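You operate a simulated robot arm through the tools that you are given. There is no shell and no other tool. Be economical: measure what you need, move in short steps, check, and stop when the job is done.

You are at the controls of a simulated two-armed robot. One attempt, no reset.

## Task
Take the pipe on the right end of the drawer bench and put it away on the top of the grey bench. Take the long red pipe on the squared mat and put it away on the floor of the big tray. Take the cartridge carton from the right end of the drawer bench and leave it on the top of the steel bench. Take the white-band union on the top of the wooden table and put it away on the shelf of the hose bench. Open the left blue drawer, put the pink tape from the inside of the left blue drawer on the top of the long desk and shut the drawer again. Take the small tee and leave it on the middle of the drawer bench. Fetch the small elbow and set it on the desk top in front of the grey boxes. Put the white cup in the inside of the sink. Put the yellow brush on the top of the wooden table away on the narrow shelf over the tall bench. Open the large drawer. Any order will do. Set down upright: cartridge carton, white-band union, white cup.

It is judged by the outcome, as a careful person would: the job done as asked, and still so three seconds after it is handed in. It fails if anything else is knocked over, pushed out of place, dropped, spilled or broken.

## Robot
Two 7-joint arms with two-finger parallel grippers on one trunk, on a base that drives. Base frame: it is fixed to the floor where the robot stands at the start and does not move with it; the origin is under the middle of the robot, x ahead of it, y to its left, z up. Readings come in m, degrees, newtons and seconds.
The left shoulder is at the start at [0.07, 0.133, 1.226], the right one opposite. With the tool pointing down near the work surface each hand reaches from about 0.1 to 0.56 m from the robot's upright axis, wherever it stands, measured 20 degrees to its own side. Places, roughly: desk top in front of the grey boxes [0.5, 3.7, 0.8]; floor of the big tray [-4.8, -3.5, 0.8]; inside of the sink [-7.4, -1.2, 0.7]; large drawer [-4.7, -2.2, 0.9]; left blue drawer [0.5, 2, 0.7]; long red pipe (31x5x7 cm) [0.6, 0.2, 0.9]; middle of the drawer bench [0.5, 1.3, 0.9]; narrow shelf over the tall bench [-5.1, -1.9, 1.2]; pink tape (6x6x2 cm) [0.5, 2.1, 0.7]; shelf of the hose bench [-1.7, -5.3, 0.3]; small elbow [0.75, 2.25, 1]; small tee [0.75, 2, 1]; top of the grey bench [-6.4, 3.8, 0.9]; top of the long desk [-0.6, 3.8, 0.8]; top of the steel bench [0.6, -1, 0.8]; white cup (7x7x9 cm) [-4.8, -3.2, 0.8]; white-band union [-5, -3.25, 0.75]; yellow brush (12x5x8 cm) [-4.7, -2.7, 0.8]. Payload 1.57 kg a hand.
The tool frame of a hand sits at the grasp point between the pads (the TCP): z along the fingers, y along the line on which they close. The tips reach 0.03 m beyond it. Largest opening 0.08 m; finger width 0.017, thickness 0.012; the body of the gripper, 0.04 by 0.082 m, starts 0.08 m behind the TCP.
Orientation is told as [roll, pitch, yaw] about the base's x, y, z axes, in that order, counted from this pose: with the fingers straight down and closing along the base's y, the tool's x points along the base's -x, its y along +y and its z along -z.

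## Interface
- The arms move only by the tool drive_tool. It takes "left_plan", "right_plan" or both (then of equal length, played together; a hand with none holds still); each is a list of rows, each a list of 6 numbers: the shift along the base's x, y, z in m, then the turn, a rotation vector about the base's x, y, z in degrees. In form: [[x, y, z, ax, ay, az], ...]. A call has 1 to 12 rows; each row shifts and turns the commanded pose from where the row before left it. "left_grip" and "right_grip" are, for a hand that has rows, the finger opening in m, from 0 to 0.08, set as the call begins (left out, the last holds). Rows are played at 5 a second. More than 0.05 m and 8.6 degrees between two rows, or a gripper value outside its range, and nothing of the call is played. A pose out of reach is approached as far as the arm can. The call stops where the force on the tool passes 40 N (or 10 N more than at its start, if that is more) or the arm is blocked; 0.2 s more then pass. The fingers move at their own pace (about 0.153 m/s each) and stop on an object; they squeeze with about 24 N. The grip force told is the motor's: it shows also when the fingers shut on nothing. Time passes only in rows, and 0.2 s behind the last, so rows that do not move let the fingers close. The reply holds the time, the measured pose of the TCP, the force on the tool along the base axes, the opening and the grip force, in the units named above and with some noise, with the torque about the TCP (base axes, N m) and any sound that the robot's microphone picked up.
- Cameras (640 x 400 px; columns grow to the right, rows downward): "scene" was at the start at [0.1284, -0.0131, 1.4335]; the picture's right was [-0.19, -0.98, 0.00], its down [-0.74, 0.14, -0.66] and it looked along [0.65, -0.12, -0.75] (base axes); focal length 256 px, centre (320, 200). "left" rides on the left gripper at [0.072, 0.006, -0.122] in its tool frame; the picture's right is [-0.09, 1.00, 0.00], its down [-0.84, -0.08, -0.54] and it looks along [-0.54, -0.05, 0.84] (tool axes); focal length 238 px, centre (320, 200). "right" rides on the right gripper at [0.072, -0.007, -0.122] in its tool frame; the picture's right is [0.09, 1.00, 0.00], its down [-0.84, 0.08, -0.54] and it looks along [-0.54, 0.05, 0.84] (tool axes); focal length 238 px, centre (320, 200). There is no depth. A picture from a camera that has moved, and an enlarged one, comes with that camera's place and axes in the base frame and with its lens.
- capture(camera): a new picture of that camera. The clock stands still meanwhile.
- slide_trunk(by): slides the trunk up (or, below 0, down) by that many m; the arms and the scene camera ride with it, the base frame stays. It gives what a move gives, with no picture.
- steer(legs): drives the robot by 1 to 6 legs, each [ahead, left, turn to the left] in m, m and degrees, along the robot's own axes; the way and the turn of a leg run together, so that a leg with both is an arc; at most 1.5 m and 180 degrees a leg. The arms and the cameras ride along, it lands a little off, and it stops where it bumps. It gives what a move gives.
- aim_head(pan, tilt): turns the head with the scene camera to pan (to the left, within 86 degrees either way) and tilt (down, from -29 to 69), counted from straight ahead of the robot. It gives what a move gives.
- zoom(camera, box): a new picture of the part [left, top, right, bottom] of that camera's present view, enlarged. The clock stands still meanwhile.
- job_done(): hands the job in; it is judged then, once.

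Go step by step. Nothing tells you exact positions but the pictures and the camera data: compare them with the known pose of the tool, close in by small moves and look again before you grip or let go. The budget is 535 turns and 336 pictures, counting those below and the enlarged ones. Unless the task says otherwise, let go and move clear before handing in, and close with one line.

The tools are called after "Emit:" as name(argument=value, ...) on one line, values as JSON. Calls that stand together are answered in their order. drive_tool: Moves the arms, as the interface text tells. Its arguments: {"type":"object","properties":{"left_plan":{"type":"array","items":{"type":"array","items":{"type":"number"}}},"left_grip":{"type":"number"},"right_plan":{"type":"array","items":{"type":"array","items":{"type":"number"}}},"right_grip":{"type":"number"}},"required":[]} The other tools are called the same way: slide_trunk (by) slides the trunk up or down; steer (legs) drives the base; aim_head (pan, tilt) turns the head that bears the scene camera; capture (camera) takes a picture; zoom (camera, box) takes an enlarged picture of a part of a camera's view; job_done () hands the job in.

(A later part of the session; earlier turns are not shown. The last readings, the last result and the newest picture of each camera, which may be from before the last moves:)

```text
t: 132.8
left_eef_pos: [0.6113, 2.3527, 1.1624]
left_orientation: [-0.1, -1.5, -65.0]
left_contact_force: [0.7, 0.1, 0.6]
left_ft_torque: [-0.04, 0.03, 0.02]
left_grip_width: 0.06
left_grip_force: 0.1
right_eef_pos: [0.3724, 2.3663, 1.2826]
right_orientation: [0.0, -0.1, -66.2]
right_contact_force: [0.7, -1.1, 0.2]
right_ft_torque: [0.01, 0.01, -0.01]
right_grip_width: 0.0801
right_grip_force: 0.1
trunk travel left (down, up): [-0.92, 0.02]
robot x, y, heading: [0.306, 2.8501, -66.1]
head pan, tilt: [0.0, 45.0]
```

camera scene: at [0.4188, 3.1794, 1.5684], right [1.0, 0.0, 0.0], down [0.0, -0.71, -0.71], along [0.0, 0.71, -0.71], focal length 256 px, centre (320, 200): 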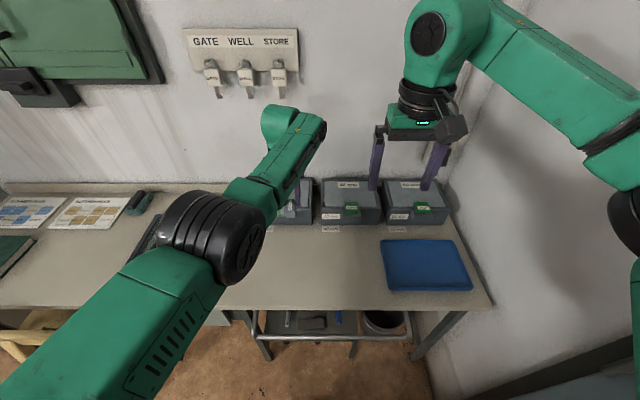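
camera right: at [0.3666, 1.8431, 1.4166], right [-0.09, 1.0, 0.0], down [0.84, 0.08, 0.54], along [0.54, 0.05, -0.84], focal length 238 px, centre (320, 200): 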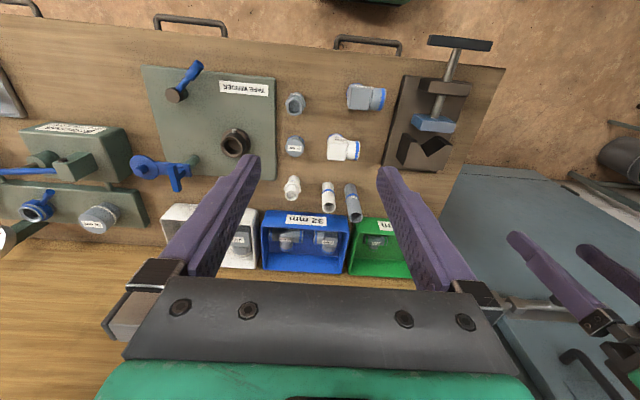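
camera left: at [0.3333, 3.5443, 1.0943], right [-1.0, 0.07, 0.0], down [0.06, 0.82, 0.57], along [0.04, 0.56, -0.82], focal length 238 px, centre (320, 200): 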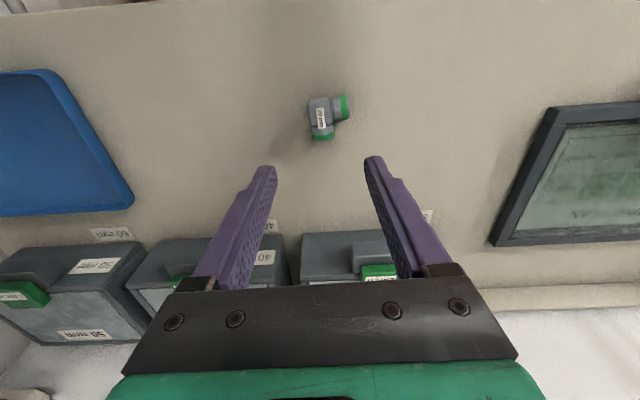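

Emit:
drive_tool(left_plan=[[0.03, 0.015, -0.03, 0, 0, -6], [0.03, 0.015, -0.03, 0, 0, -6], [0.03, 0.015, -0.03, 0, 0, -6], [0.03, 0.012, -0.03, 0, 0, -6], [0, 0, -0.035, 0, 0, -1], [0, 0, 0, 0, 0, 0]])

Emit:
steer(legs=[[0.33, -0.05, 0]])

Emit:
capture(camera="left")

```text
t: 134.2
left_eef_pos: [0.7329, 2.4101, 1.0053]
left_orientation: [-0.1, -1.6, -90.0]
left_contact_force: [0.3, 0.6, -0.3]
left_ft_torque: [0.01, 0.02, 0.03]
left_grip_width: 0.06
left_grip_force: 0.0
right_eef_pos: [0.3705, 2.365, 1.281]
right_orientation: [0.0, 0.0, -66.1]
right_contact_force: [-0.1, -0.6, -0.2]
right_ft_torque: [-0.01, 0.01, 0.01]
right_grip_width: 0.0803
right_grip_force: 0.0
trunk travel left (down, up): [-0.92, 0.02]
robot x, y, heading: [0.3081, 2.8449, -66.1]
head pan, tilt: [0.0, 45.0]
```

```text
t: 136.3
left_eef_pos: [0.8161, 2.0989, 1.0079]
left_orientation: [0.0, -1.6, -89.8]
left_contact_force: [0.0, -0.9, -1.0]
left_ft_torque: [-0.02, 0.0, -0.01]
left_grip_width: 0.0599
left_grip_force: 0.0
right_eef_pos: [0.454, 2.0558, 1.2831]
right_orientation: [0.0, -0.3, -65.8]
right_contact_force: [0.0, -0.6, 0.8]
right_ft_torque: [0.01, 0.0, 0.01]
right_grip_width: 0.08
right_grip_force: 0.0
trunk travel left (down, up): [-0.92, 0.02]
robot x, y, heading: [0.3897, 2.5329, -66.0]
head pan, tilt: [0.0, 45.0]
```

```text
276 pictures are left
camera left: at [0.8232, 2.175, 1.1278], right [1.0, -0.09, 0.0], down [-0.07, -0.82, 0.57], along [-0.05, -0.56, -0.82], focal length 238 px, centre (320, 200)
```

left: 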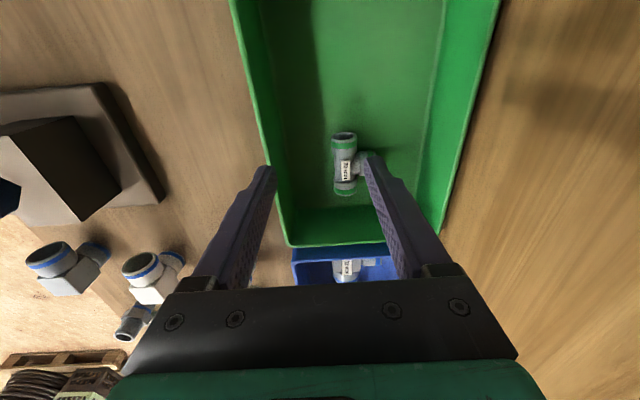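

Emit:
drive_tool(left_plan=[[0.018, -0.019, 0, 0, 0, 0], [0.017, -0.019, 0, 0, 1.2, 0], [0, 0, -0.02, 0, 0, 0], [0, 0, 0, 0, 0, 0]], left_grip=0.075)

Emit:
capture(camera="left")

```text
t: 137.3
left_eef_pos: [0.8379, 2.0749, 0.9894]
left_orientation: [-1.3, -1.6, -90.0]
left_contact_force: [0.3, 0.3, 0.2]
left_ft_torque: [-0.01, 0.01, 0.02]
left_grip_width: 0.0751
left_grip_force: 0.0
left hand out of reach, approached as far as the arm can: row 2, 3
right_eef_pos: [0.4574, 2.053, 1.2824]
right_orientation: [0.0, 0.0, -65.8]
right_contact_force: [0.0, -0.4, 0.8]
right_ft_torque: [0.01, -0.01, 0.0]
right_grip_width: 0.0801
right_grip_force: 0.1
trunk travel left (down, up): [-0.92, 0.02]
robot x, y, heading: [0.3856, 2.5347, -66.0]
head pan, tilt: [0.0, 45.0]
```

```text
275 pictures are left
camera left: at [0.8477, 2.1504, 1.1104], right [1.0, -0.09, -0.02], down [-0.07, -0.82, 0.57], along [-0.07, -0.56, -0.82], focal length 238 px, centre (320, 200)
```

left: 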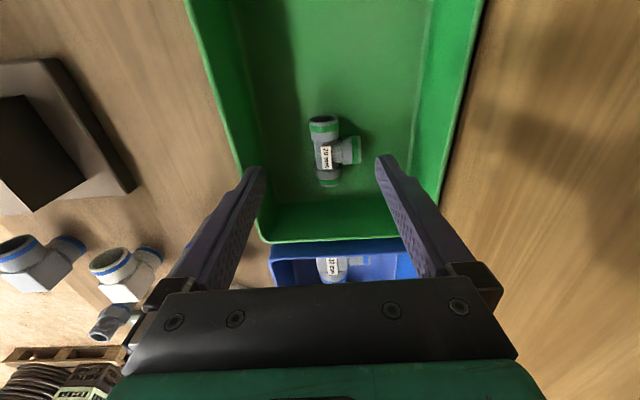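

Emit:
steer(legs=[[0.045, 0.02, 0]])

Emit:
capture(camera="left")

```text
t: 138.2
left_eef_pos: [0.8672, 2.048, 0.9957]
left_orientation: [-0.9, -1.9, -90.1]
left_contact_force: [0.4, 0.3, 0.4]
left_ft_torque: [-0.02, -0.01, 0.04]
left_grip_width: 0.0748
left_grip_force: 0.0
right_eef_pos: [0.4852, 2.0274, 1.2874]
right_orientation: [0.2, -0.4, -66.1]
right_contact_force: [-0.9, 0.8, -0.1]
right_ft_torque: [-0.08, -0.09, 0.0]
right_grip_width: 0.0802
right_grip_force: 0.1
trunk travel left (down, up): [-0.92, 0.02]
robot x, y, heading: [0.4277, 2.503, -65.9]
head pan, tilt: [0.0, 45.0]
```

```text
274 pictures are left
camera left: at [0.877, 2.1239, 1.116], right [1.0, -0.09, -0.01], down [-0.07, -0.82, 0.57], along [-0.06, -0.57, -0.82], focal length 238 px, centre (320, 200)
```

left: 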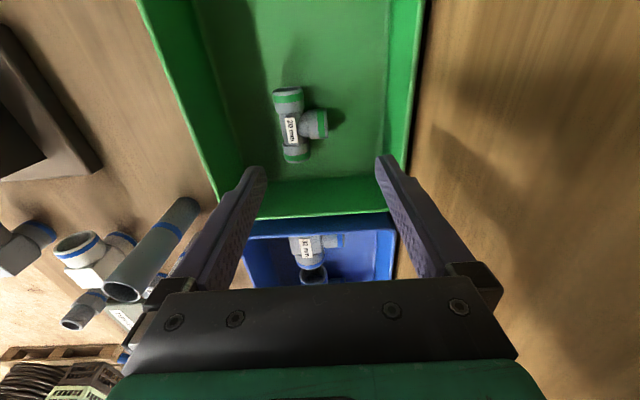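

Emit:
drive_tool(left_plan=[[-0.015, 0.008, 0, 0.8, 0, 0], [0, 0, -0.03, 0, 0, 0], [0, 0, -0.02, 0, 0, 0], [0, 0, 0, 0, 0, 0]])

Emit:
capture(camera="left")

```text
t: 139.2
left_eef_pos: [0.8584, 2.0556, 0.9397]
left_orientation: [-1.4, -0.8, -90.0]
left_contact_force: [0.1, 0.3, -0.4]
left_ft_torque: [0.0, 0.02, -0.01]
left_grip_width: 0.0753
left_grip_force: 0.0
left hand out of reach, approached as far as the arm can: row 3
right_eef_pos: [0.4944, 2.0206, 1.2836]
right_orientation: [0.0, -0.1, -65.9]
right_contact_force: [0.5, 0.7, -0.2]
right_ft_torque: [-0.01, 0.05, 0.01]
right_grip_width: 0.08
right_grip_force: 0.1
trunk travel left (down, up): [-0.92, 0.02]
robot x, y, heading: [0.4288, 2.5011, -65.8]
head pan, tilt: [0.0, 45.0]
```

```text
273 pictures are left
camera left: at [0.868, 2.1287, 1.0613], right [1.0, -0.09, -0.02], down [-0.06, -0.83, 0.56], along [-0.07, -0.55, -0.83], focal length 238 px, centre (320, 200)
```

left: 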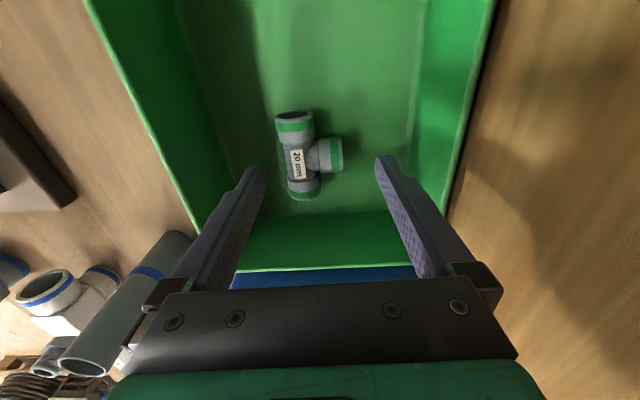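

Emit:
drive_tool(left_plan=[[-0.006, 0.0, 0.0, 0, 0, 0], [0, 0, 0, 0, 0, 0]])

Emit:
slide_trunk(by=-0.03)

Emit:
capture(camera="left")

```text
t: 139.8
left_eef_pos: [0.8516, 2.0544, 0.9413]
left_orientation: [-1.3, -0.8, -90.1]
left_contact_force: [-0.5, -0.3, -0.1]
left_ft_torque: [-0.03, 0.0, -0.01]
left_grip_width: 0.0749
left_grip_force: 0.1
right_eef_pos: [0.4924, 2.0202, 1.2819]
right_orientation: [0.0, 0.1, -65.9]
right_contact_force: [0.8, -0.4, -0.5]
right_ft_torque: [-0.01, 0.03, -0.01]
right_grip_width: 0.0799
right_grip_force: 0.0
trunk travel left (down, up): [-0.92, 0.02]
robot x, y, heading: [0.4284, 2.4985, -65.9]
head pan, tilt: [0.0, 45.0]
```

```text
t: 140.6
left_eef_pos: [0.8523, 2.055, 0.9111]
left_orientation: [-1.2, -0.8, -90.1]
left_contact_force: [0.2, 0.6, 0.1]
left_ft_torque: [0.03, -0.01, 0.02]
left_grip_width: 0.075
left_grip_force: 0.1
right_eef_pos: [0.492, 2.0208, 1.2531]
right_orientation: [0.0, 0.0, -66.0]
right_contact_force: [0.3, 0.0, -0.7]
right_ft_torque: [0.03, -0.02, 0.0]
right_grip_width: 0.08
right_grip_force: 0.0
trunk travel left (down, up): [-0.89, 0.05]
robot x, y, heading: [0.425, 2.5021, -66.1]
head pan, tilt: [0.0, 45.0]
```

```text
272 pictures are left
camera left: at [0.8608, 2.1291, 1.0329], right [1.0, -0.09, -0.02], down [-0.07, -0.83, 0.56], along [-0.07, -0.55, -0.83], focal length 238 px, centre (320, 200)
```

left: 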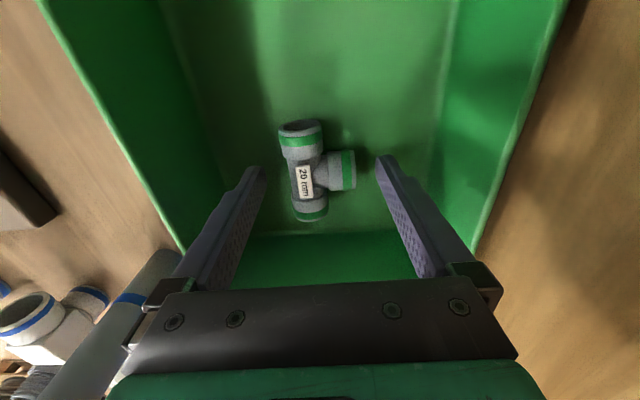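

Emit:
drive_tool(left_plan=[[0, 0.003, 0, 0, 0, 0], [0, 0, 0, 0, 0, 0], [0, 0, 0, 0, 0, 0]], left_grip=0.0)

Emit:
drive_tool(left_plan=[[0, 0, 0.01, 0, 0, 0], [0, 0, 0.015, 0, 0, 0], [0, 0, 0.02, 0, 0, 0], [0, 0, 0.025, 0, 0, 0], [0, 0, 0.02, 0, 0, 0], [0, 0, 0, 0, 0, 0]])

Emit:
capture(camera="left")

```text
t: 141.4
left_eef_pos: [0.8509, 2.0586, 0.9132]
left_orientation: [-1.3, -0.9, -89.9]
left_contact_force: [0.8, 0.0, 2.1]
left_ft_torque: [-0.04, -0.03, -0.01]
left_grip_width: 0.0466
left_grip_force: 23.8
right_eef_pos: [0.4918, 2.0204, 1.2539]
right_orientation: [0.0, -0.1, -66.0]
right_contact_force: [0.3, 0.2, 0.1]
right_ft_torque: [-0.01, -0.01, 0.02]
right_grip_width: 0.08
right_grip_force: 0.1
trunk travel left (down, up): [-0.89, 0.05]
robot x, y, heading: [0.4266, 2.4974, -66.0]
head pan, tilt: [0.0, 45.0]
```

```text
t: 142.8
left_eef_pos: [0.85, 2.0584, 0.921]
left_orientation: [-1.2, -0.7, -90.1]
left_contact_force: [0.3, -0.5, -0.3]
left_ft_torque: [0.03, -0.01, 0.01]
left_grip_width: 0.047
left_grip_force: 24.0
left hand out of reach, approached as far as the arm can: row 2, 3, 4, 5
right_eef_pos: [0.4922, 2.02, 1.2528]
right_orientation: [0.0, -0.1, -66.1]
right_contact_force: [0.1, -0.2, -0.5]
right_ft_torque: [0.0, -0.02, -0.02]
right_grip_width: 0.08
right_grip_force: 0.0
trunk travel left (down, up): [-0.89, 0.05]
robot x, y, heading: [0.4307, 2.5014, -65.8]
head pan, tilt: [0.0, 45.0]
```

```text
271 pictures are left
camera left: at [0.8607, 2.1317, 1.0431], right [1.0, -0.09, -0.02], down [-0.07, -0.83, 0.55], along [-0.07, -0.55, -0.83], focal length 238 px, centre (320, 200)
```

left: 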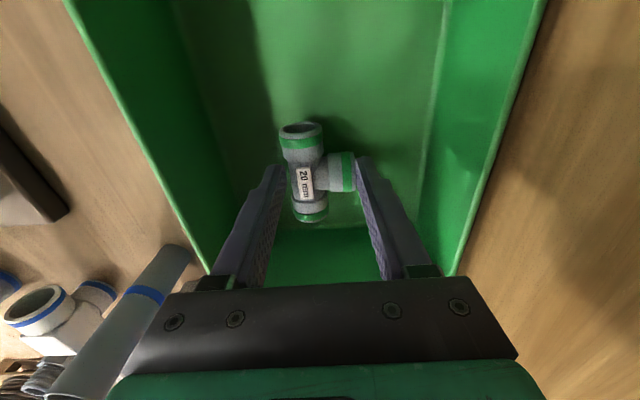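

Emit:
slide_trunk(by=0.045)

Emit:
drive_tool(left_plan=[[0, 0.02, 0.0, 0, 0, 0], [0, 0.02, 0.01, 0, 0, 0], [0, 0.02, 0.02, 0, 0, 0], [0, 0, 0, 0, 0, 0]])

Emit:
capture(camera="left")

```text
t: 143.7
left_eef_pos: [0.8511, 2.0572, 0.9673]
left_orientation: [-1.2, -0.7, -90.0]
left_contact_force: [0.0, -0.4, -0.6]
left_ft_torque: [-0.03, 0.0, 0.01]
left_grip_width: 0.0468
left_grip_force: 23.5
right_eef_pos: [0.4922, 2.0202, 1.2976]
right_orientation: [0.0, -0.1, -66.0]
right_contact_force: [-0.1, -0.6, -0.3]
right_ft_torque: [0.01, 0.0, 0.01]
right_grip_width: 0.0802
right_grip_force: 0.0
trunk travel left (down, up): [-0.935, 0.005]
robot x, y, heading: [0.4252, 2.5005, -66.0]
head pan, tilt: [0.0, 45.0]
```

```text
t: 144.7
left_eef_pos: [0.8518, 2.0582, 0.9656]
left_orientation: [-1.2, -0.8, -90.0]
left_contact_force: [-0.2, -0.5, -0.4]
left_ft_torque: [0.0, -0.01, 0.04]
left_grip_width: 0.0471
left_grip_force: 23.6
left hand out of reach, approached as far as the arm can: row 1, 2, 3
right_eef_pos: [0.4921, 2.0205, 1.2982]
right_orientation: [0.0, 0.0, -66.1]
right_contact_force: [-0.4, 0.0, 0.1]
right_ft_torque: [-0.01, 0.0, 0.02]
right_grip_width: 0.0799
right_grip_force: 0.0
trunk travel left (down, up): [-0.935, 0.005]
robot x, y, heading: [0.425, 2.4989, -66.0]
head pan, tilt: [0.0, 45.0]
```

```text
270 pictures are left
camera left: at [0.8606, 2.1318, 1.0882], right [1.0, -0.09, -0.02], down [-0.07, -0.83, 0.55], along [-0.07, -0.55, -0.83], focal length 238 px, centre (320, 200)
```

left: 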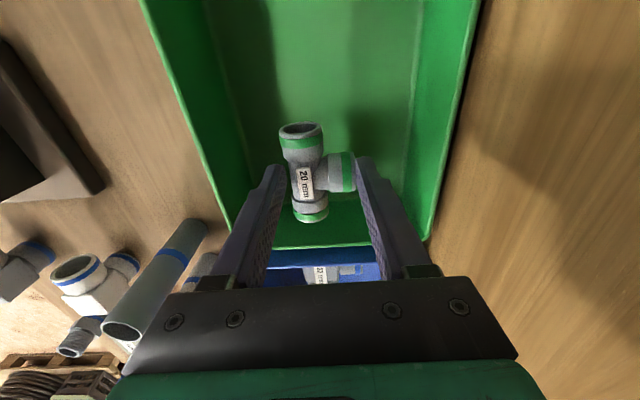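

Emit:
drive_tool(left_plan=[[0, -0.06, -0.09, 0, 0, 0], [0, 0, 0, 0, 0, 0]])

Emit:
drive_tool(left_plan=[[0, 0, 0, 0, 0, 8], [-0.01, 0, 0.01, 0, 0, 6], [-0.01, 0, 0.01, 0, 0, 0], [0, 0, 0, 0, 0, 0]])

```text
refused: row 1 steps farther than a row can; nothing moved
```

```text
t: 145.7
left_eef_pos: [0.8506, 2.0574, 0.9661]
left_orientation: [-1.2, -0.5, -82.0]
left_contact_force: [-0.3, 0.0, -0.9]
left_ft_torque: [0.03, -0.01, -0.02]
left_grip_width: 0.0467
left_grip_force: 23.8
left hand out of reach, approached as far as the arm can: row 2, 3
right_eef_pos: [0.4919, 2.0212, 1.2977]
right_orientation: [0.0, 0.0, -66.1]
right_contact_force: [-0.4, -0.3, -0.1]
right_ft_torque: [0.02, 0.01, -0.01]
right_grip_width: 0.0798
right_grip_force: 0.0
trunk travel left (down, up): [-0.935, 0.005]
robot x, y, heading: [0.4283, 2.5029, -66.1]
head pan, tilt: [0.0, 45.0]
```

Emit:
drive_tool(left_plan=[[0, 0, 0, 0, 0, 8], [0, 0, 0, 0, 0, 6], [0, 0, 0.01, 0, 0, 0], [0, 0, 0, 0, 0, 0]])

Emit:
aim_head(pan=30, tilt=45)

Emit:
capture(camera="scene")

```text
t: 146.7
left_eef_pos: [0.8425, 2.0436, 0.9738]
left_orientation: [-2.0, -1.8, -69.9]
left_contact_force: [-0.3, -0.2, 0.5]
left_ft_torque: [0.03, 0.01, 0.01]
left_grip_width: 0.0469
left_grip_force: 23.6
left hand out of reach, approached as far as the arm can: row 3
right_eef_pos: [0.4929, 2.0196, 1.2978]
right_orientation: [0.1, 0.0, -66.0]
right_contact_force: [-0.6, -0.3, 1.0]
right_ft_torque: [-0.01, -0.06, 0.02]
right_grip_width: 0.08
right_grip_force: 0.1
trunk travel left (down, up): [-0.935, 0.005]
robot x, y, heading: [0.4262, 2.4981, -65.8]
head pan, tilt: [0.0, 45.0]
```

```text
t: 147.6
left_eef_pos: [0.843, 2.0437, 0.9731]
left_orientation: [-2.1, -2.0, -69.9]
left_contact_force: [0.7, 0.2, -0.7]
left_ft_torque: [-0.03, 0.0, -0.01]
left_grip_width: 0.0469
left_grip_force: 23.9
right_eef_pos: [0.492, 2.0219, 1.2968]
right_orientation: [-0.1, 0.0, -66.0]
right_contact_force: [0.4, 0.9, 0.0]
right_ft_torque: [0.02, -0.03, 0.01]
right_grip_width: 0.0799
right_grip_force: 0.1
trunk travel left (down, up): [-0.935, 0.005]
robot x, y, heading: [0.4272, 2.5024, -65.8]
head pan, tilt: [30.0, 45.0]
```

```text
269 pictures are left
camera scene: at [0.5145, 2.4089, 1.5734], right [-0.59, -0.81, 0.0], down [-0.57, 0.41, -0.71], along [0.57, -0.41, -0.71], focal length 256 px, centre (320, 200)
```

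scene: 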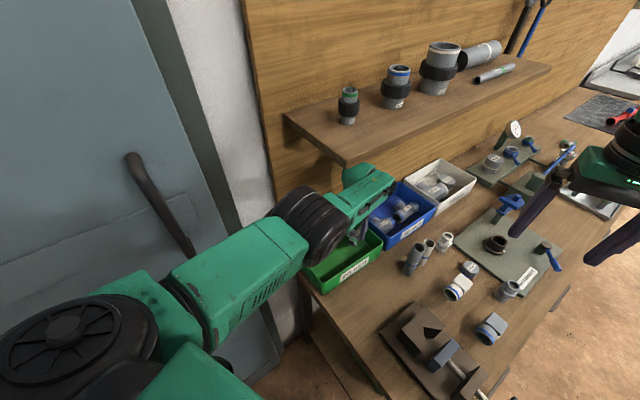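

Emit:
drive_tool(left_plan=[[-0.008, 0.015, 0, 0, 0, 0], [-0.008, 0.015, 0.005, 0, 0, 0], [0, 0, 0.01, 0, 0, 0], [0, 0, 0, 0, 0, 0]])

```text
t: 148.6
left_eef_pos: [0.8427, 2.0433, 0.9838]
left_orientation: [-1.2, -0.7, -68.0]
left_contact_force: [-0.2, 0.0, -0.7]
left_ft_torque: [-0.01, 0.0, 0.01]
left_grip_width: 0.047
left_grip_force: 24.0
left hand out of reach, approached as far as the arm can: row 1, 2
right_eef_pos: [0.4926, 2.0204, 1.2983]
right_orientation: [0.0, 0.0, -66.0]
right_contact_force: [-0.9, 0.2, 0.1]
right_ft_torque: [-0.03, 0.0, 0.02]
right_grip_width: 0.08
right_grip_force: 0.1
trunk travel left (down, up): [-0.935, 0.005]
robot x, y, heading: [0.4274, 2.5002, -65.9]
head pan, tilt: [30.0, 45.0]
```

Emit:
drive_tool(left_plan=[[0, 0, 0.01, 0, 0, 0], [0, 0, 0.01, 0, 0, 0], [0, 0, 0.01, 0, 0, 0], [0, 0, 0, 0, 0, 0]])

Emit:
capture(camera="left")

```text
t: 149.6
left_eef_pos: [0.8402, 2.0381, 1.0118]
left_orientation: [-1.5, -1.0, -69.0]
left_contact_force: [0.2, -0.1, -0.6]
left_ft_torque: [0.03, -0.01, -0.02]
left_grip_width: 0.0469
left_grip_force: 23.9
left hand out of reach, approached as far as the arm can: row 2, 3
right_eef_pos: [0.4928, 2.0204, 1.2975]
right_orientation: [0.0, 0.0, -66.1]
right_contact_force: [0.8, -0.4, 0.9]
right_ft_torque: [0.0, 0.0, 0.02]
right_grip_width: 0.0801
right_grip_force: 0.1
trunk travel left (down, up): [-0.935, 0.005]
robot x, y, heading: [0.4259, 2.4996, -65.8]
head pan, tilt: [30.0, 45.0]
```

```text
268 pictures are left
camera left: at [0.823, 2.1117, 1.1329], right [0.96, 0.27, -0.03], down [0.24, -0.79, 0.56], along [0.13, -0.54, -0.83], focal length 238 px, centre (320, 200)
```

left: 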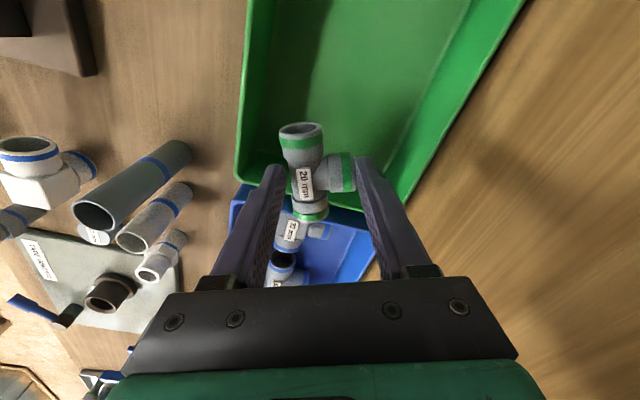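

Emit:
steer(legs=[[-0.35, 0, 0]])

Emit:
drive_tool(left_plan=[[-0.01, 0.02, 0.02, 0, 0, 0], [-0.02, 0.03, 0.02, 0, 0, 0], [-0.02, 0.03, 0.02, 0, 0, 0], [-0.02, 0.03, 0.02, 0, 0, 0], [0, 0, 0, 0, 0, 0]])

Emit:
capture(camera="scene")

```text
t: 151.9
left_eef_pos: [0.6953, 2.3559, 1.0094]
left_orientation: [-1.5, -0.8, -69.3]
left_contact_force: [-0.6, -0.2, -0.2]
left_ft_torque: [0.0, 0.0, -0.03]
left_grip_width: 0.0468
left_grip_force: 24.1
right_eef_pos: [0.3484, 2.3396, 1.2967]
right_orientation: [-0.1, 0.0, -66.1]
right_contact_force: [0.0, 0.2, -0.6]
right_ft_torque: [0.01, 0.02, 0.01]
right_grip_width: 0.0802
right_grip_force: 0.1
trunk travel left (down, up): [-0.935, 0.005]
robot x, y, heading: [0.2873, 2.8232, -66.3]
head pan, tilt: [30.0, 45.0]
```

```text
t: 153.3
left_eef_pos: [0.6822, 2.4648, 1.0827]
left_orientation: [2.8, -2.4, -66.0]
left_contact_force: [-0.1, -0.4, -0.3]
left_ft_torque: [0.0, 0.01, -0.02]
left_grip_width: 0.047
left_grip_force: 24.2
left hand out of reach, approached as far as the arm can: row 4
right_eef_pos: [0.3466, 2.3405, 1.297]
right_orientation: [-0.1, 0.0, -66.2]
right_contact_force: [-0.3, 0.2, -0.1]
right_ft_torque: [-0.04, 0.01, -0.02]
right_grip_width: 0.0802
right_grip_force: 0.0
trunk travel left (down, up): [-0.935, 0.005]
robot x, y, heading: [0.2858, 2.8228, -65.9]
head pan, tilt: [30.0, 45.0]
stopped in row 5 (left hand): the arm was blocked; the commanded pose is now the measured one
```

```text
267 pictures are left
camera scene: at [0.3708, 2.7299, 1.5735], right [-0.59, -0.81, 0.0], down [-0.57, 0.42, -0.71], along [0.57, -0.42, -0.71], focal length 256 px, centre (320, 200)
```

scene: 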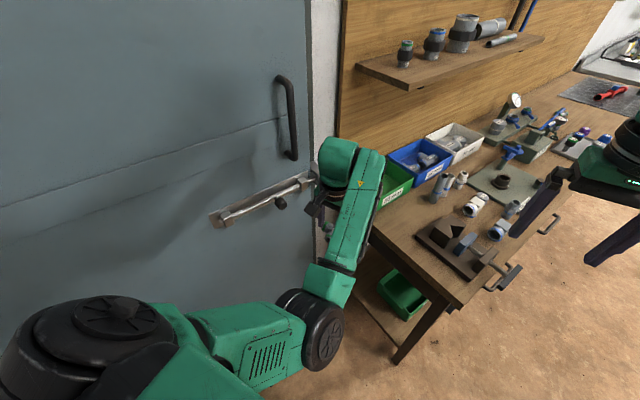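

Emit:
steer(legs=[[-0.25, -0.55, 0], [0, 0, 66], [0, -1.45, 0]])

Emit:
aim_head(pan=0, tilt=50)

Emit:
capture(camera="scene")

```text
t: 166.6
left_eef_pos: [0.1689, 1.5498, 1.0817]
left_orientation: [2.7, -2.3, -0.4]
left_contact_force: [0.1, 0.6, -0.3]
left_ft_torque: [-0.01, -0.01, 0.01]
left_grip_width: 0.0469
left_grip_force: 23.6
right_eef_pos: [0.141, 1.1941, 1.2994]
right_orientation: [0.0, 0.1, -0.7]
right_contact_force: [-0.3, -0.9, 0.3]
right_ft_torque: [0.05, -0.02, -0.03]
right_grip_width: 0.0798
right_grip_force: 0.0
trunk travel left (down, up): [-0.935, 0.005]
robot x, y, heading: [-0.324, 1.3344, -0.6]
head pan, tilt: [30.0, 45.0]
```

```text
t: 167.5
left_eef_pos: [0.1682, 1.5508, 1.0829]
left_orientation: [2.9, -2.3, -0.5]
left_contact_force: [0.0, 1.0, 0.0]
left_ft_torque: [0.02, -0.03, -0.02]
left_grip_width: 0.0467
left_grip_force: 24.0
right_eef_pos: [0.1416, 1.1921, 1.2982]
right_orientation: [0.0, 0.1, -0.7]
right_contact_force: [-0.4, -0.2, -0.3]
right_ft_torque: [0.01, 0.02, -0.03]
right_grip_width: 0.0802
right_grip_force: 0.0
trunk travel left (down, up): [-0.935, 0.005]
robot x, y, heading: [-0.3224, 1.3408, -0.8]
head pan, tilt: [0.0, 50.0]
```

```text
266 pictures are left
camera scene: at [-0.1934, 1.335, 1.5665], right [-0.01, -1.0, 0.0], down [-0.77, 0.01, -0.64], along [0.64, -0.01, -0.77], focal length 256 px, centre (320, 200)
```

scene: 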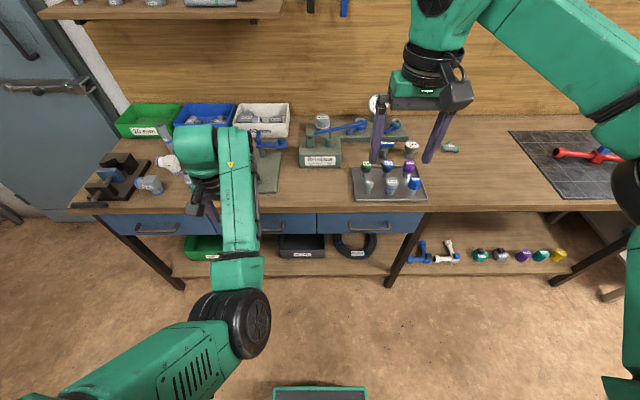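

Emit:
steer(legs=[[0.27, -0.2, 0.8]])

Emit:
slide_trunk(by=-0.1)

Emit:
capture(camera="scene")

Emit:
capture(camera="left")

```text
t: 169.7
left_eef_pos: [0.431, 1.3639, 1.0824]
left_orientation: [2.8, -2.3, 0.9]
left_contact_force: [-0.9, -0.1, -0.2]
left_ft_torque: [0.0, -0.02, 0.01]
left_grip_width: 0.0469
left_grip_force: 24.0
right_eef_pos: [0.4122, 1.007, 1.2996]
right_orientation: [0.0, -0.1, 0.6]
right_contact_force: [-0.2, 0.3, 0.4]
right_ft_torque: [0.02, -0.02, 0.0]
right_grip_width: 0.0801
right_grip_force: 0.2
trunk travel left (down, up): [-0.935, 0.005]
robot x, y, heading: [-0.054, 1.1371, 0.5]
head pan, tilt: [0.0, 50.0]
```

```text
t: 171.1
left_eef_pos: [0.4338, 1.3632, 0.9826]
left_orientation: [2.8, -2.3, 0.9]
left_contact_force: [0.1, 0.1, -0.9]
left_ft_torque: [0.0, -0.03, 0.0]
left_grip_width: 0.0471
left_grip_force: 23.6
right_eef_pos: [0.4146, 1.0059, 1.1972]
right_orientation: [0.0, 0.1, 0.6]
right_contact_force: [0.0, -0.4, 0.2]
right_ft_torque: [0.0, 0.0, 0.0]
right_grip_width: 0.0799
right_grip_force: 0.0
trunk travel left (down, up): [-0.835, 0.105]
robot x, y, heading: [-0.053, 1.1379, 0.8]
head pan, tilt: [0.0, 50.0]
```

```text
265 pictures are left
camera scene: at [0.0764, 1.1403, 1.4666], right [0.01, -1.0, 0.0], down [-0.77, -0.01, -0.64], along [0.64, 0.01, -0.77], focal length 256 px, centre (320, 200)
```

scene: 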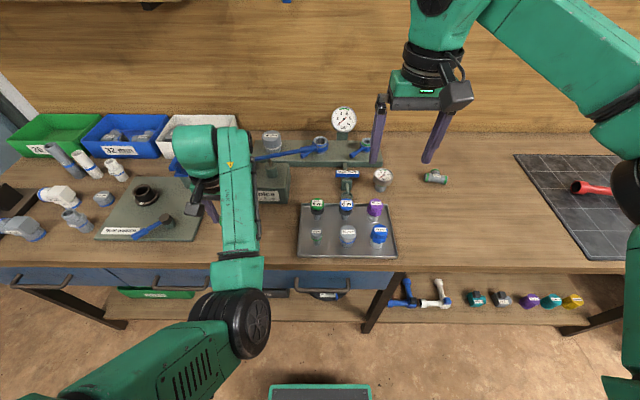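

```text
264 pictures are left
camera left: at [0.3565, 1.3634, 1.1028], right [0.07, 1.0, 0.05], down [0.82, -0.09, 0.57], along [0.57, 0.0, -0.82], focal length 238 px, centre (320, 200)
```

left: 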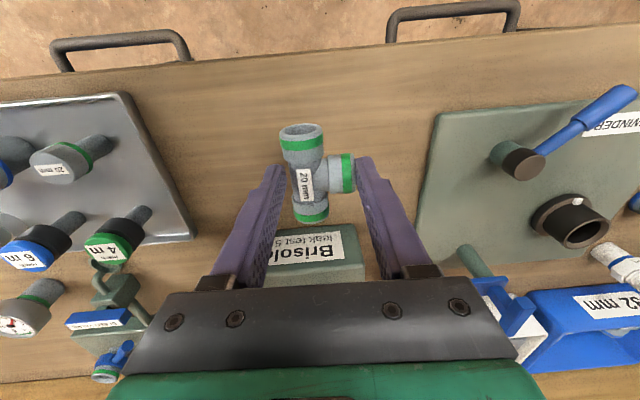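

Emit:
drive_tool(left_plan=[[-0.01, -0.005, -0.03, -2.8, 2.3, 0], [0, 0, -0.025, 0, 0, 0], [0, 0, -0.01, 0, 0, 0], [0, 0, -0.005, 0, 0, 0], [0, 0, 0, 0, 0, 0]])

```text
t: 172.2
left_eef_pos: [0.4273, 1.363, 0.915]
left_orientation: [0.5, -0.5, 1.0]
left_contact_force: [-0.1, -0.5, -0.3]
left_ft_torque: [-0.03, 0.03, -0.03]
left_grip_width: 0.0468
left_grip_force: 24.1
right_eef_pos: [0.4145, 1.0055, 1.1969]
right_orientation: [0.0, 0.0, 0.6]
right_contact_force: [-0.3, 0.4, -0.2]
right_ft_torque: [-0.01, -0.01, -0.02]
right_grip_width: 0.0801
right_grip_force: 0.0
trunk travel left (down, up): [-0.835, 0.105]
robot x, y, heading: [-0.0518, 1.1378, 0.6]
head pan, tilt: [0.0, 50.0]
```

Emit:
drive_tool(left_plan=[[0, 0, -0.004, 0, 0, 0], [0, 0, -0.003, 0, 0, 0], [0, 0, 0, 0, 0, 0]])

```text
t: 173.1
left_eef_pos: [0.4265, 1.3624, 0.9087]
left_orientation: [0.4, -0.2, 1.0]
left_contact_force: [0.7, -0.2, -0.7]
left_ft_torque: [0.01, -0.03, 0.0]
left_grip_width: 0.0472
left_grip_force: 23.5
right_eef_pos: [0.4146, 1.0052, 1.1967]
right_orientation: [0.0, 0.0, 0.5]
right_contact_force: [0.6, 0.2, -0.4]
right_ft_torque: [-0.04, -0.03, 0.01]
right_grip_width: 0.0801
right_grip_force: 0.0
trunk travel left (down, up): [-0.835, 0.105]
robot x, y, heading: [-0.05, 1.1401, 0.7]
head pan, tilt: [0.0, 50.0]
```

Emit:
drive_tool(left_plan=[[0, 0, -0.003, 0, 0, 0], [0, 0, -0.002, 0, 0, 0], [0, 0, 0, 0, 0, 0]])

Emit:
zoom(camera="scene", box=[170, 150, 330, 260])

```text
t: 173.8
left_eef_pos: [0.4261, 1.3616, 0.9049]
left_orientation: [0.3, -0.6, 1.0]
left_contact_force: [4.6, 3.9, 15.9]
left_ft_torque: [0.01, -0.39, 0.06]
left_grip_width: 0.0469
left_grip_force: 24.1
right_eef_pos: [0.413, 1.0062, 1.1991]
right_orientation: [0.0, 0.0, 0.6]
right_contact_force: [0.0, 1.1, 0.0]
right_ft_torque: [0.0, 0.01, 0.01]
right_grip_width: 0.0802
right_grip_force: 0.0
trunk travel left (down, up): [-0.835, 0.105]
robot x, y, heading: [-0.0501, 1.136, 0.6]
head pan, tilt: [0.0, 50.0]
```

```text
3.64 times, centred on (250, 205) of scene
camera zoom: at [0.0748, 1.1403, 1.4669], right [0.01, -1.0, 0.0], down [-0.77, -0.01, -0.64], along [0.64, 0.01, -0.77], focal length 930 px, centre (574, 182)
```

zoom: 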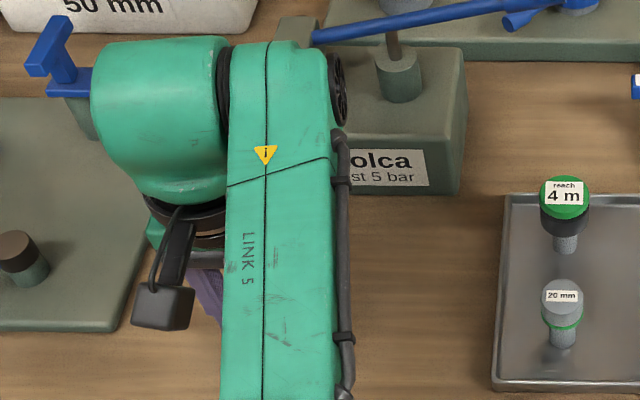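

Contact with the bench. Release, then lift.

Emit:
drive_tool(left_plan=[[0, 0, 0.002, 0, 0, 0], [0, 0, 0, 0, 0, 0]])

Emit:
drive_tool(left_plan=[[0, 0, 0, 0, 0, 0], [0, 0, 0, 0, 0, 0], [0, 0, 0.02, 0, 0, 0], [0, 0, 0.04, 0, 0, 0], [0, 0, 0.04, 0, 0, 0], [0, 0, 0.04, 0, 0, 0], [0, 0, 0.04, 0, 0, 0]], left_grip=0.07)

Emit:
capture(camera="left")

```text
t: 174.4
left_eef_pos: [0.4248, 1.3605, 0.9042]
left_orientation: [0.3, -0.2, 1.0]
left_contact_force: [0.8, -0.6, 2.5]
left_ft_torque: [-0.06, -0.12, -0.04]
left_grip_width: 0.0465
left_grip_force: 23.3
right_eef_pos: [0.4151, 1.0055, 1.1983]
right_orientation: [0.0, -0.1, 0.6]
right_contact_force: [-0.1, 0.0, 1.1]
right_ft_torque: [-0.04, -0.03, 0.01]
right_grip_width: 0.0798
right_grip_force: 0.1
trunk travel left (down, up): [-0.835, 0.105]
robot x, y, heading: [-0.0506, 1.1343, 0.7]
head pan, tilt: [0.0, 50.0]
```

```text
t: 176.1
left_eef_pos: [0.4685, 1.377, 1.0542]
left_orientation: [0.0, 0.1, 0.9]
left_contact_force: [0.1, -0.1, -0.3]
left_ft_torque: [-0.03, 0.02, 0.0]
left_grip_width: 0.0699
left_grip_force: 0.1
left hand out of reach, approached as far as the arm can: row 5, 6, 7
right_eef_pos: [0.4136, 1.0052, 1.1971]
right_orientation: [0.1, 0.0, 0.6]
right_contact_force: [0.8, 1.1, -1.2]
right_ft_torque: [-0.03, 0.01, -0.01]
right_grip_width: 0.0802
right_grip_force: 0.0
trunk travel left (down, up): [-0.835, 0.105]
robot x, y, heading: [-0.0503, 1.1354, 1.1]
head pan, tilt: [0.0, 50.0]
```

```text
262 pictures are left
camera left: at [0.3972, 1.3828, 1.1775], right [0.08, 1.0, 0.0], down [0.84, -0.07, 0.54], along [0.54, -0.04, -0.84], focal length 238 px, centre (320, 200)
```

left: 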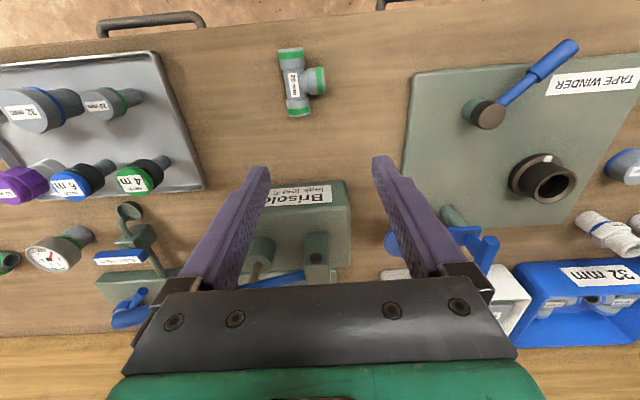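

Tee placed on the bench middle. Next the left blue drawer: back off and view its handle.

Emit:
steer(legs=[[-0.5, 0, -1], [0, 0.9, 0]])

Emit:
slide_trunk(by=-0.15)

Emit:
aim_head(pan=0, tilt=35)

Emit:
capture(camera="scene")

```text
t: 183.4
left_eef_pos: [-0.0152, 2.2923, 1.0541]
left_orientation: [0.0, -0.1, -0.6]
left_contact_force: [0.1, 0.2, -0.4]
left_ft_torque: [0.01, 0.0, 0.01]
left_grip_width: 0.0703
left_grip_force: 0.1
right_eef_pos: [-0.0787, 1.9197, 1.1974]
right_orientation: [0.1, 0.0, -0.8]
right_contact_force: [0.0, 0.1, -0.5]
right_ft_torque: [0.01, 0.01, -0.01]
right_grip_width: 0.0799
right_grip_force: 0.0
trunk travel left (down, up): [-0.835, 0.105]
robot x, y, heading: [-0.5393, 2.0675, -0.7]
head pan, tilt: [0.0, 50.0]
```

```text
t: 185.2
left_eef_pos: [-0.0155, 2.2924, 0.9049]
left_orientation: [0.0, 0.1, -0.6]
left_contact_force: [0.2, -0.4, -0.5]
left_ft_torque: [-0.03, 0.02, 0.0]
left_grip_width: 0.07
left_grip_force: 0.0
right_eef_pos: [-0.0778, 1.922, 1.0477]
right_orientation: [0.0, 0.0, -0.8]
right_contact_force: [-0.2, 0.5, -0.5]
right_ft_torque: [0.01, 0.02, 0.02]
right_grip_width: 0.0799
right_grip_force: 0.0
trunk travel left (down, up): [-0.685, 0.255]
robot x, y, heading: [-0.5409, 2.0639, -0.7]
head pan, tilt: [0.0, 50.0]
```

```text
t: 186.0
left_eef_pos: [-0.0141, 2.2921, 0.9062]
left_orientation: [0.1, 0.0, -0.7]
left_contact_force: [0.1, -0.2, 0.5]
left_ft_torque: [-0.02, -0.02, -0.01]
left_grip_width: 0.0699
left_grip_force: 0.0
right_eef_pos: [-0.0787, 1.9218, 1.0481]
right_orientation: [0.0, 0.0, -0.8]
right_contact_force: [-0.4, 0.5, -0.9]
right_ft_torque: [0.02, 0.0, -0.03]
right_grip_width: 0.0797
right_grip_force: 0.2
trunk travel left (down, up): [-0.685, 0.255]
robot x, y, heading: [-0.5389, 2.0638, -0.4]
head pan, tilt: [0.0, 35.0]
```

```text
261 pictures are left
camera scene: at [-0.4021, 2.064, 1.3382], right [-0.01, -1.0, 0.0], down [-0.57, 0.01, -0.82], along [0.82, -0.01, -0.57], focal length 256 px, centre (320, 200)
```

scene: 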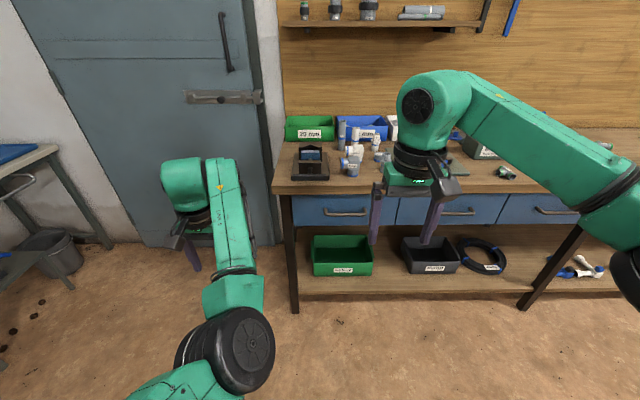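

Emit:
steer(legs=[[0.2, 0.04, 0.5]])

Emit:
capture(camera="right")

```text
t: 187.6
left_eef_pos: [0.184, 2.3307, 0.9055]
left_orientation: [0.0, 0.1, -0.3]
left_contact_force: [0.6, -0.7, -0.7]
left_ft_torque: [-0.01, -0.03, -0.01]
left_grip_width: 0.0701
left_grip_force: 0.1
right_eef_pos: [0.1213, 1.9589, 1.0478]
right_orientation: [0.0, -0.1, -0.6]
right_contact_force: [0.0, -0.4, 0.1]
right_ft_torque: [-0.03, -0.01, -0.02]
right_grip_width: 0.0798
right_grip_force: 0.0
trunk travel left (down, up): [-0.685, 0.255]
robot x, y, heading: [-0.3432, 2.1018, -0.7]
head pan, tilt: [0.0, 35.0]
```

```text
260 pictures are left
camera right: at [0.0499, 1.9545, 1.1716], right [-0.08, 1.0, 0.0], down [0.84, 0.07, 0.54], along [0.54, 0.04, -0.84], focal length 238 px, centre (320, 200)
```

right: 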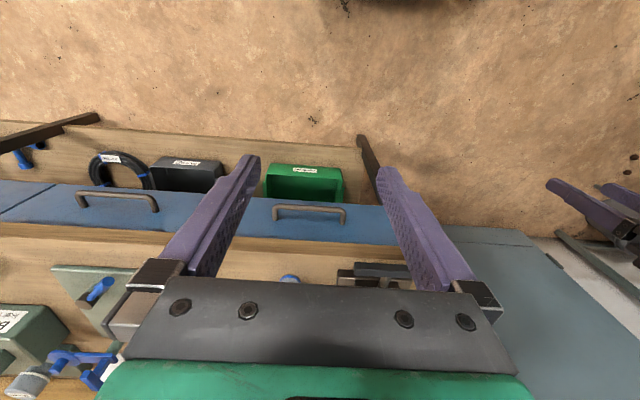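

Emit:
drive_tool(right_plan=[[0, 0, 0, 0, 0, 8.2], [0, 0, 0, 0, 0, 8.2], [0, 0, 0, 0, 0, 8.2], [0, 0, 0, 0, 0, 8.2], [0, 0, 0, 0, 0, 8.2], [0, 0, 0, 0, 0, 8.2], [0, 0, 0, 0, 0, 8.2], [0, 0, 0, 0, 0, 8.2], [0, 0, 0, 0, 0, 8.2], [0, 0, 0, 0, 0, 8.2], [0, 0, 0, 0, 0, 8.5], [0, 0, 0, 0, 0, 0]], right_grip=0.06)

Emit:
capture(camera="right")

Emit:
capture(camera="scene")

```text
t: 190.2
left_eef_pos: [0.1848, 2.3316, 0.9047]
left_orientation: [0.1, 0.0, -0.3]
left_contact_force: [1.0, -1.1, 0.6]
left_ft_torque: [0.04, 0.0, -0.04]
left_grip_width: 0.0702
left_grip_force: 0.1
right_eef_pos: [-0.0992, 2.0639, 1.035]
right_orientation: [0.0, -0.2, 90.0]
right_contact_force: [-0.1, -0.5, -0.1]
right_ft_torque: [0.02, -0.03, -0.03]
right_grip_width: 0.0599
right_grip_force: 0.0
right hand out of reach, approached as far as the arm can: row 5, 6, 7, 8, 9, 10, 11
trunk travel left (down, up): [-0.685, 0.255]
robot x, y, heading: [-0.3413, 2.0987, -0.8]
head pan, tilt: [0.0, 35.0]
```

```text
259 pictures are left
camera right: at [-0.0929, 1.9933, 1.1585], right [-1.0, -0.09, 0.0], down [-0.08, 0.84, 0.54], along [-0.05, 0.54, -0.84], focal length 238 px, centre (320, 200)
```

right: 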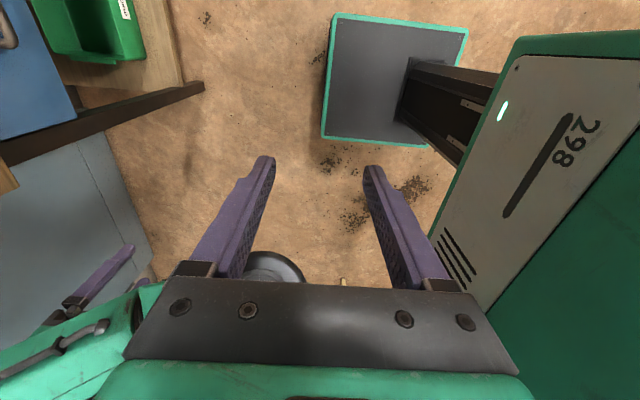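

```text
258 pictures are left
camera scene: at [-0.2013, 2.1008, 1.3382], right [-0.01, -1.0, 0.0], down [-0.57, 0.01, -0.82], along [0.82, -0.01, -0.57], focal length 256 px, centre (320, 200)
```

scene: 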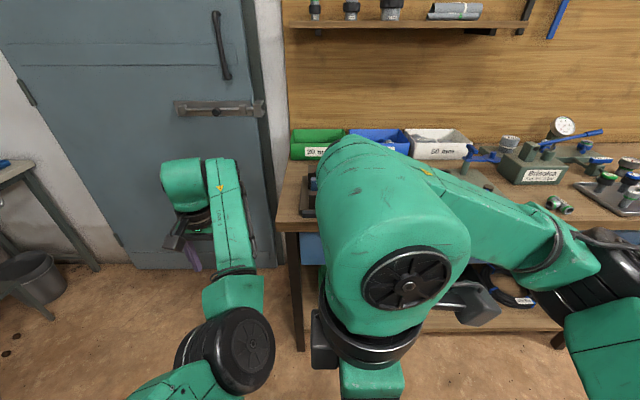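

Emit:
drive_tool(right_plan=[[0.02, -0.01, 0, 0, 0, -8.5], [0.02, -0.01, 0, 0, 0, -8.5], [0.02, -0.01, 0, 0, 0, -8.5], [0.02, -0.01, 0, 0, 0, -8.5], [0.02, -0.01, 0, 0, 0, -8.5], [0.02, -0.01, 0, 0, 0, -8.5], [0.02, -0.01, 0, 0, 0, -8.5], [0.02, -0.01, 0, 0, 0, -8.5], [0.02, -0.01, 0, 0, 0, -8.5], [0.02, -0.01, 0, 0, 0, -8.5], [0, 0, 0, 0, 0, -5]])

Emit:
drive_tool(right_plan=[[0, 0, 0, 0, 0, -8.2], [0, 0, 0, 0, 0, -8.2], [0, 0, 0, 0, 0, -8.2], [0, 0, 0, 0, 0, -8.2], [0, 0, 0, 0, 0, -8.2], [0, 0, 0, 0, 0, -8.2], [0, 0, 0, 0, 0, -8.2], [0, 0, 0, 0, 0, -8.2], [0, 0, 0, 0, 0, -8.2], [0, 0, 0, 0, 0, -8.2], [0, 0, 0, 0, 0, -8.2], [0, 0, 0, 0, 0, 0]])

```text
t: 192.6
left_eef_pos: [0.1846, 2.332, 0.9048]
left_orientation: [0.1, 0.0, -0.2]
left_contact_force: [-0.8, 0.9, -0.4]
left_ft_torque: [0.01, 0.03, 0.01]
left_grip_width: 0.07
left_grip_force: 0.0
right_eef_pos: [0.1003, 1.9669, 1.0335]
right_orientation: [0.1, -0.2, -0.2]
right_contact_force: [0.1, -0.4, -0.3]
right_ft_torque: [0.01, -0.01, 0.01]
right_grip_width: 0.0599
right_grip_force: 0.0
trunk travel left (down, up): [-0.685, 0.255]
robot x, y, heading: [-0.3433, 2.1034, -0.5]
head pan, tilt: [0.0, 35.0]
```

```text
t: 195.2
left_eef_pos: [0.1852, 2.3324, 0.9055]
left_orientation: [0.1, 0.0, -0.4]
left_contact_force: [-0.8, -0.1, 0.3]
left_ft_torque: [0.0, 0.02, 0.03]
left_grip_width: 0.0701
left_grip_force: 0.0
right_eef_pos: [0.0993, 1.9642, 1.035]
right_orientation: [0.0, 0.0, -90.5]
right_contact_force: [0.3, 0.1, 0.3]
right_ft_torque: [-0.02, -0.01, 0.0]
right_grip_width: 0.0599
right_grip_force: 0.1
trunk travel left (down, up): [-0.685, 0.255]
robot x, y, heading: [-0.3442, 2.1044, -0.5]
head pan, tilt: [0.0, 35.0]
```

Emit:
steer(legs=[[0.12, 0, 0.5]])

Emit:
drive_tool(right_plan=[[0.025, 0, -0.03, 0, 0, 0], [0.025, 0, -0.03, 0, 0, 0], [0.02, 0, -0.03, 0, 0, 0], [0, 0, -0.01, 0, 0, 0], [0, 0, 0, 0, 0, 0]], right_grip=0.05)

Emit:
capture(camera="right")

Emit:
capture(camera="scene")

```text
t: 196.4
left_eef_pos: [0.3028, 2.3347, 0.905]
left_orientation: [0.2, -0.1, 0.1]
left_contact_force: [0.0, -0.5, 0.1]
left_ft_torque: [-0.01, 0.02, -0.01]
left_grip_width: 0.07
left_grip_force: 0.0
right_eef_pos: [0.2201, 1.9666, 1.0354]
right_orientation: [0.2, -0.1, -89.9]
right_contact_force: [-0.2, 0.9, -0.1]
right_ft_torque: [0.0, 0.01, -0.02]
right_grip_width: 0.0598
right_grip_force: 0.1
trunk travel left (down, up): [-0.685, 0.255]
robot x, y, heading: [-0.2206, 2.0987, 0.1]
head pan, tilt: [0.0, 35.0]
```

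```text
t: 197.6
left_eef_pos: [0.3034, 2.3338, 0.9044]
left_orientation: [0.1, 0.0, 0.0]
left_contact_force: [1.0, -0.2, 0.4]
left_ft_torque: [0.01, -0.02, 0.0]
left_grip_width: 0.0701
left_grip_force: 0.0
right_eef_pos: [0.2892, 1.9681, 0.9345]
right_orientation: [0.0, -0.1, -89.9]
right_contact_force: [1.2, -0.5, -0.1]
right_ft_torque: [-0.01, 0.0, 0.03]
right_grip_width: 0.0497
right_grip_force: 0.0
trunk travel left (down, up): [-0.685, 0.255]
robot x, y, heading: [-0.2241, 2.0982, -0.2]
head pan, tilt: [0.0, 35.0]
```

```text
257 pictures are left
camera right: at [0.2828, 2.0412, 1.0593], right [1.0, 0.09, 0.0], down [0.08, -0.84, 0.54], along [0.05, -0.54, -0.84], focal length 238 px, centre (320, 200)
```

right: 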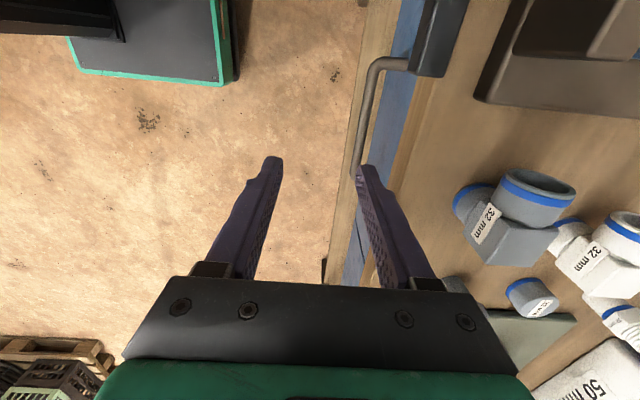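

```text
256 pictures are left
camera scene: at [-0.0815, 2.1017, 1.3382], right [0.0, -1.0, 0.0], down [-0.57, 0.0, -0.82], along [0.82, 0.0, -0.57], focal length 256 px, centre (320, 200)
```

scene: 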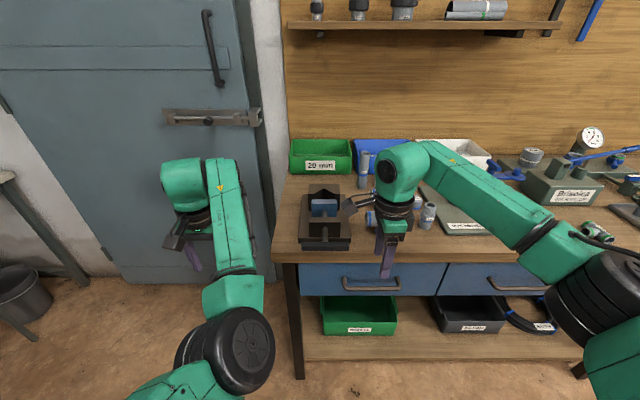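

Emit:
zoom(camera="right", box=[300, 30, 460, 200])

```text
2.35 times, centred on (380, 115) of right
camera zoom: at [0.2828, 2.0412, 1.0593], right [1.0, 0.09, 0.0], down [0.08, -0.84, 0.54], along [0.05, -0.54, -0.84], focal length 561 px, centre (179, 400)
```

zoom: 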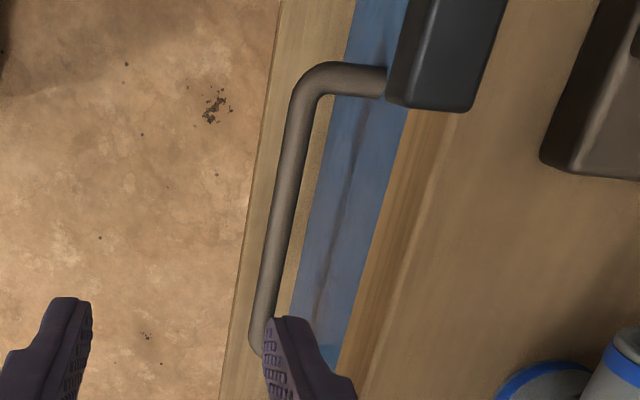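

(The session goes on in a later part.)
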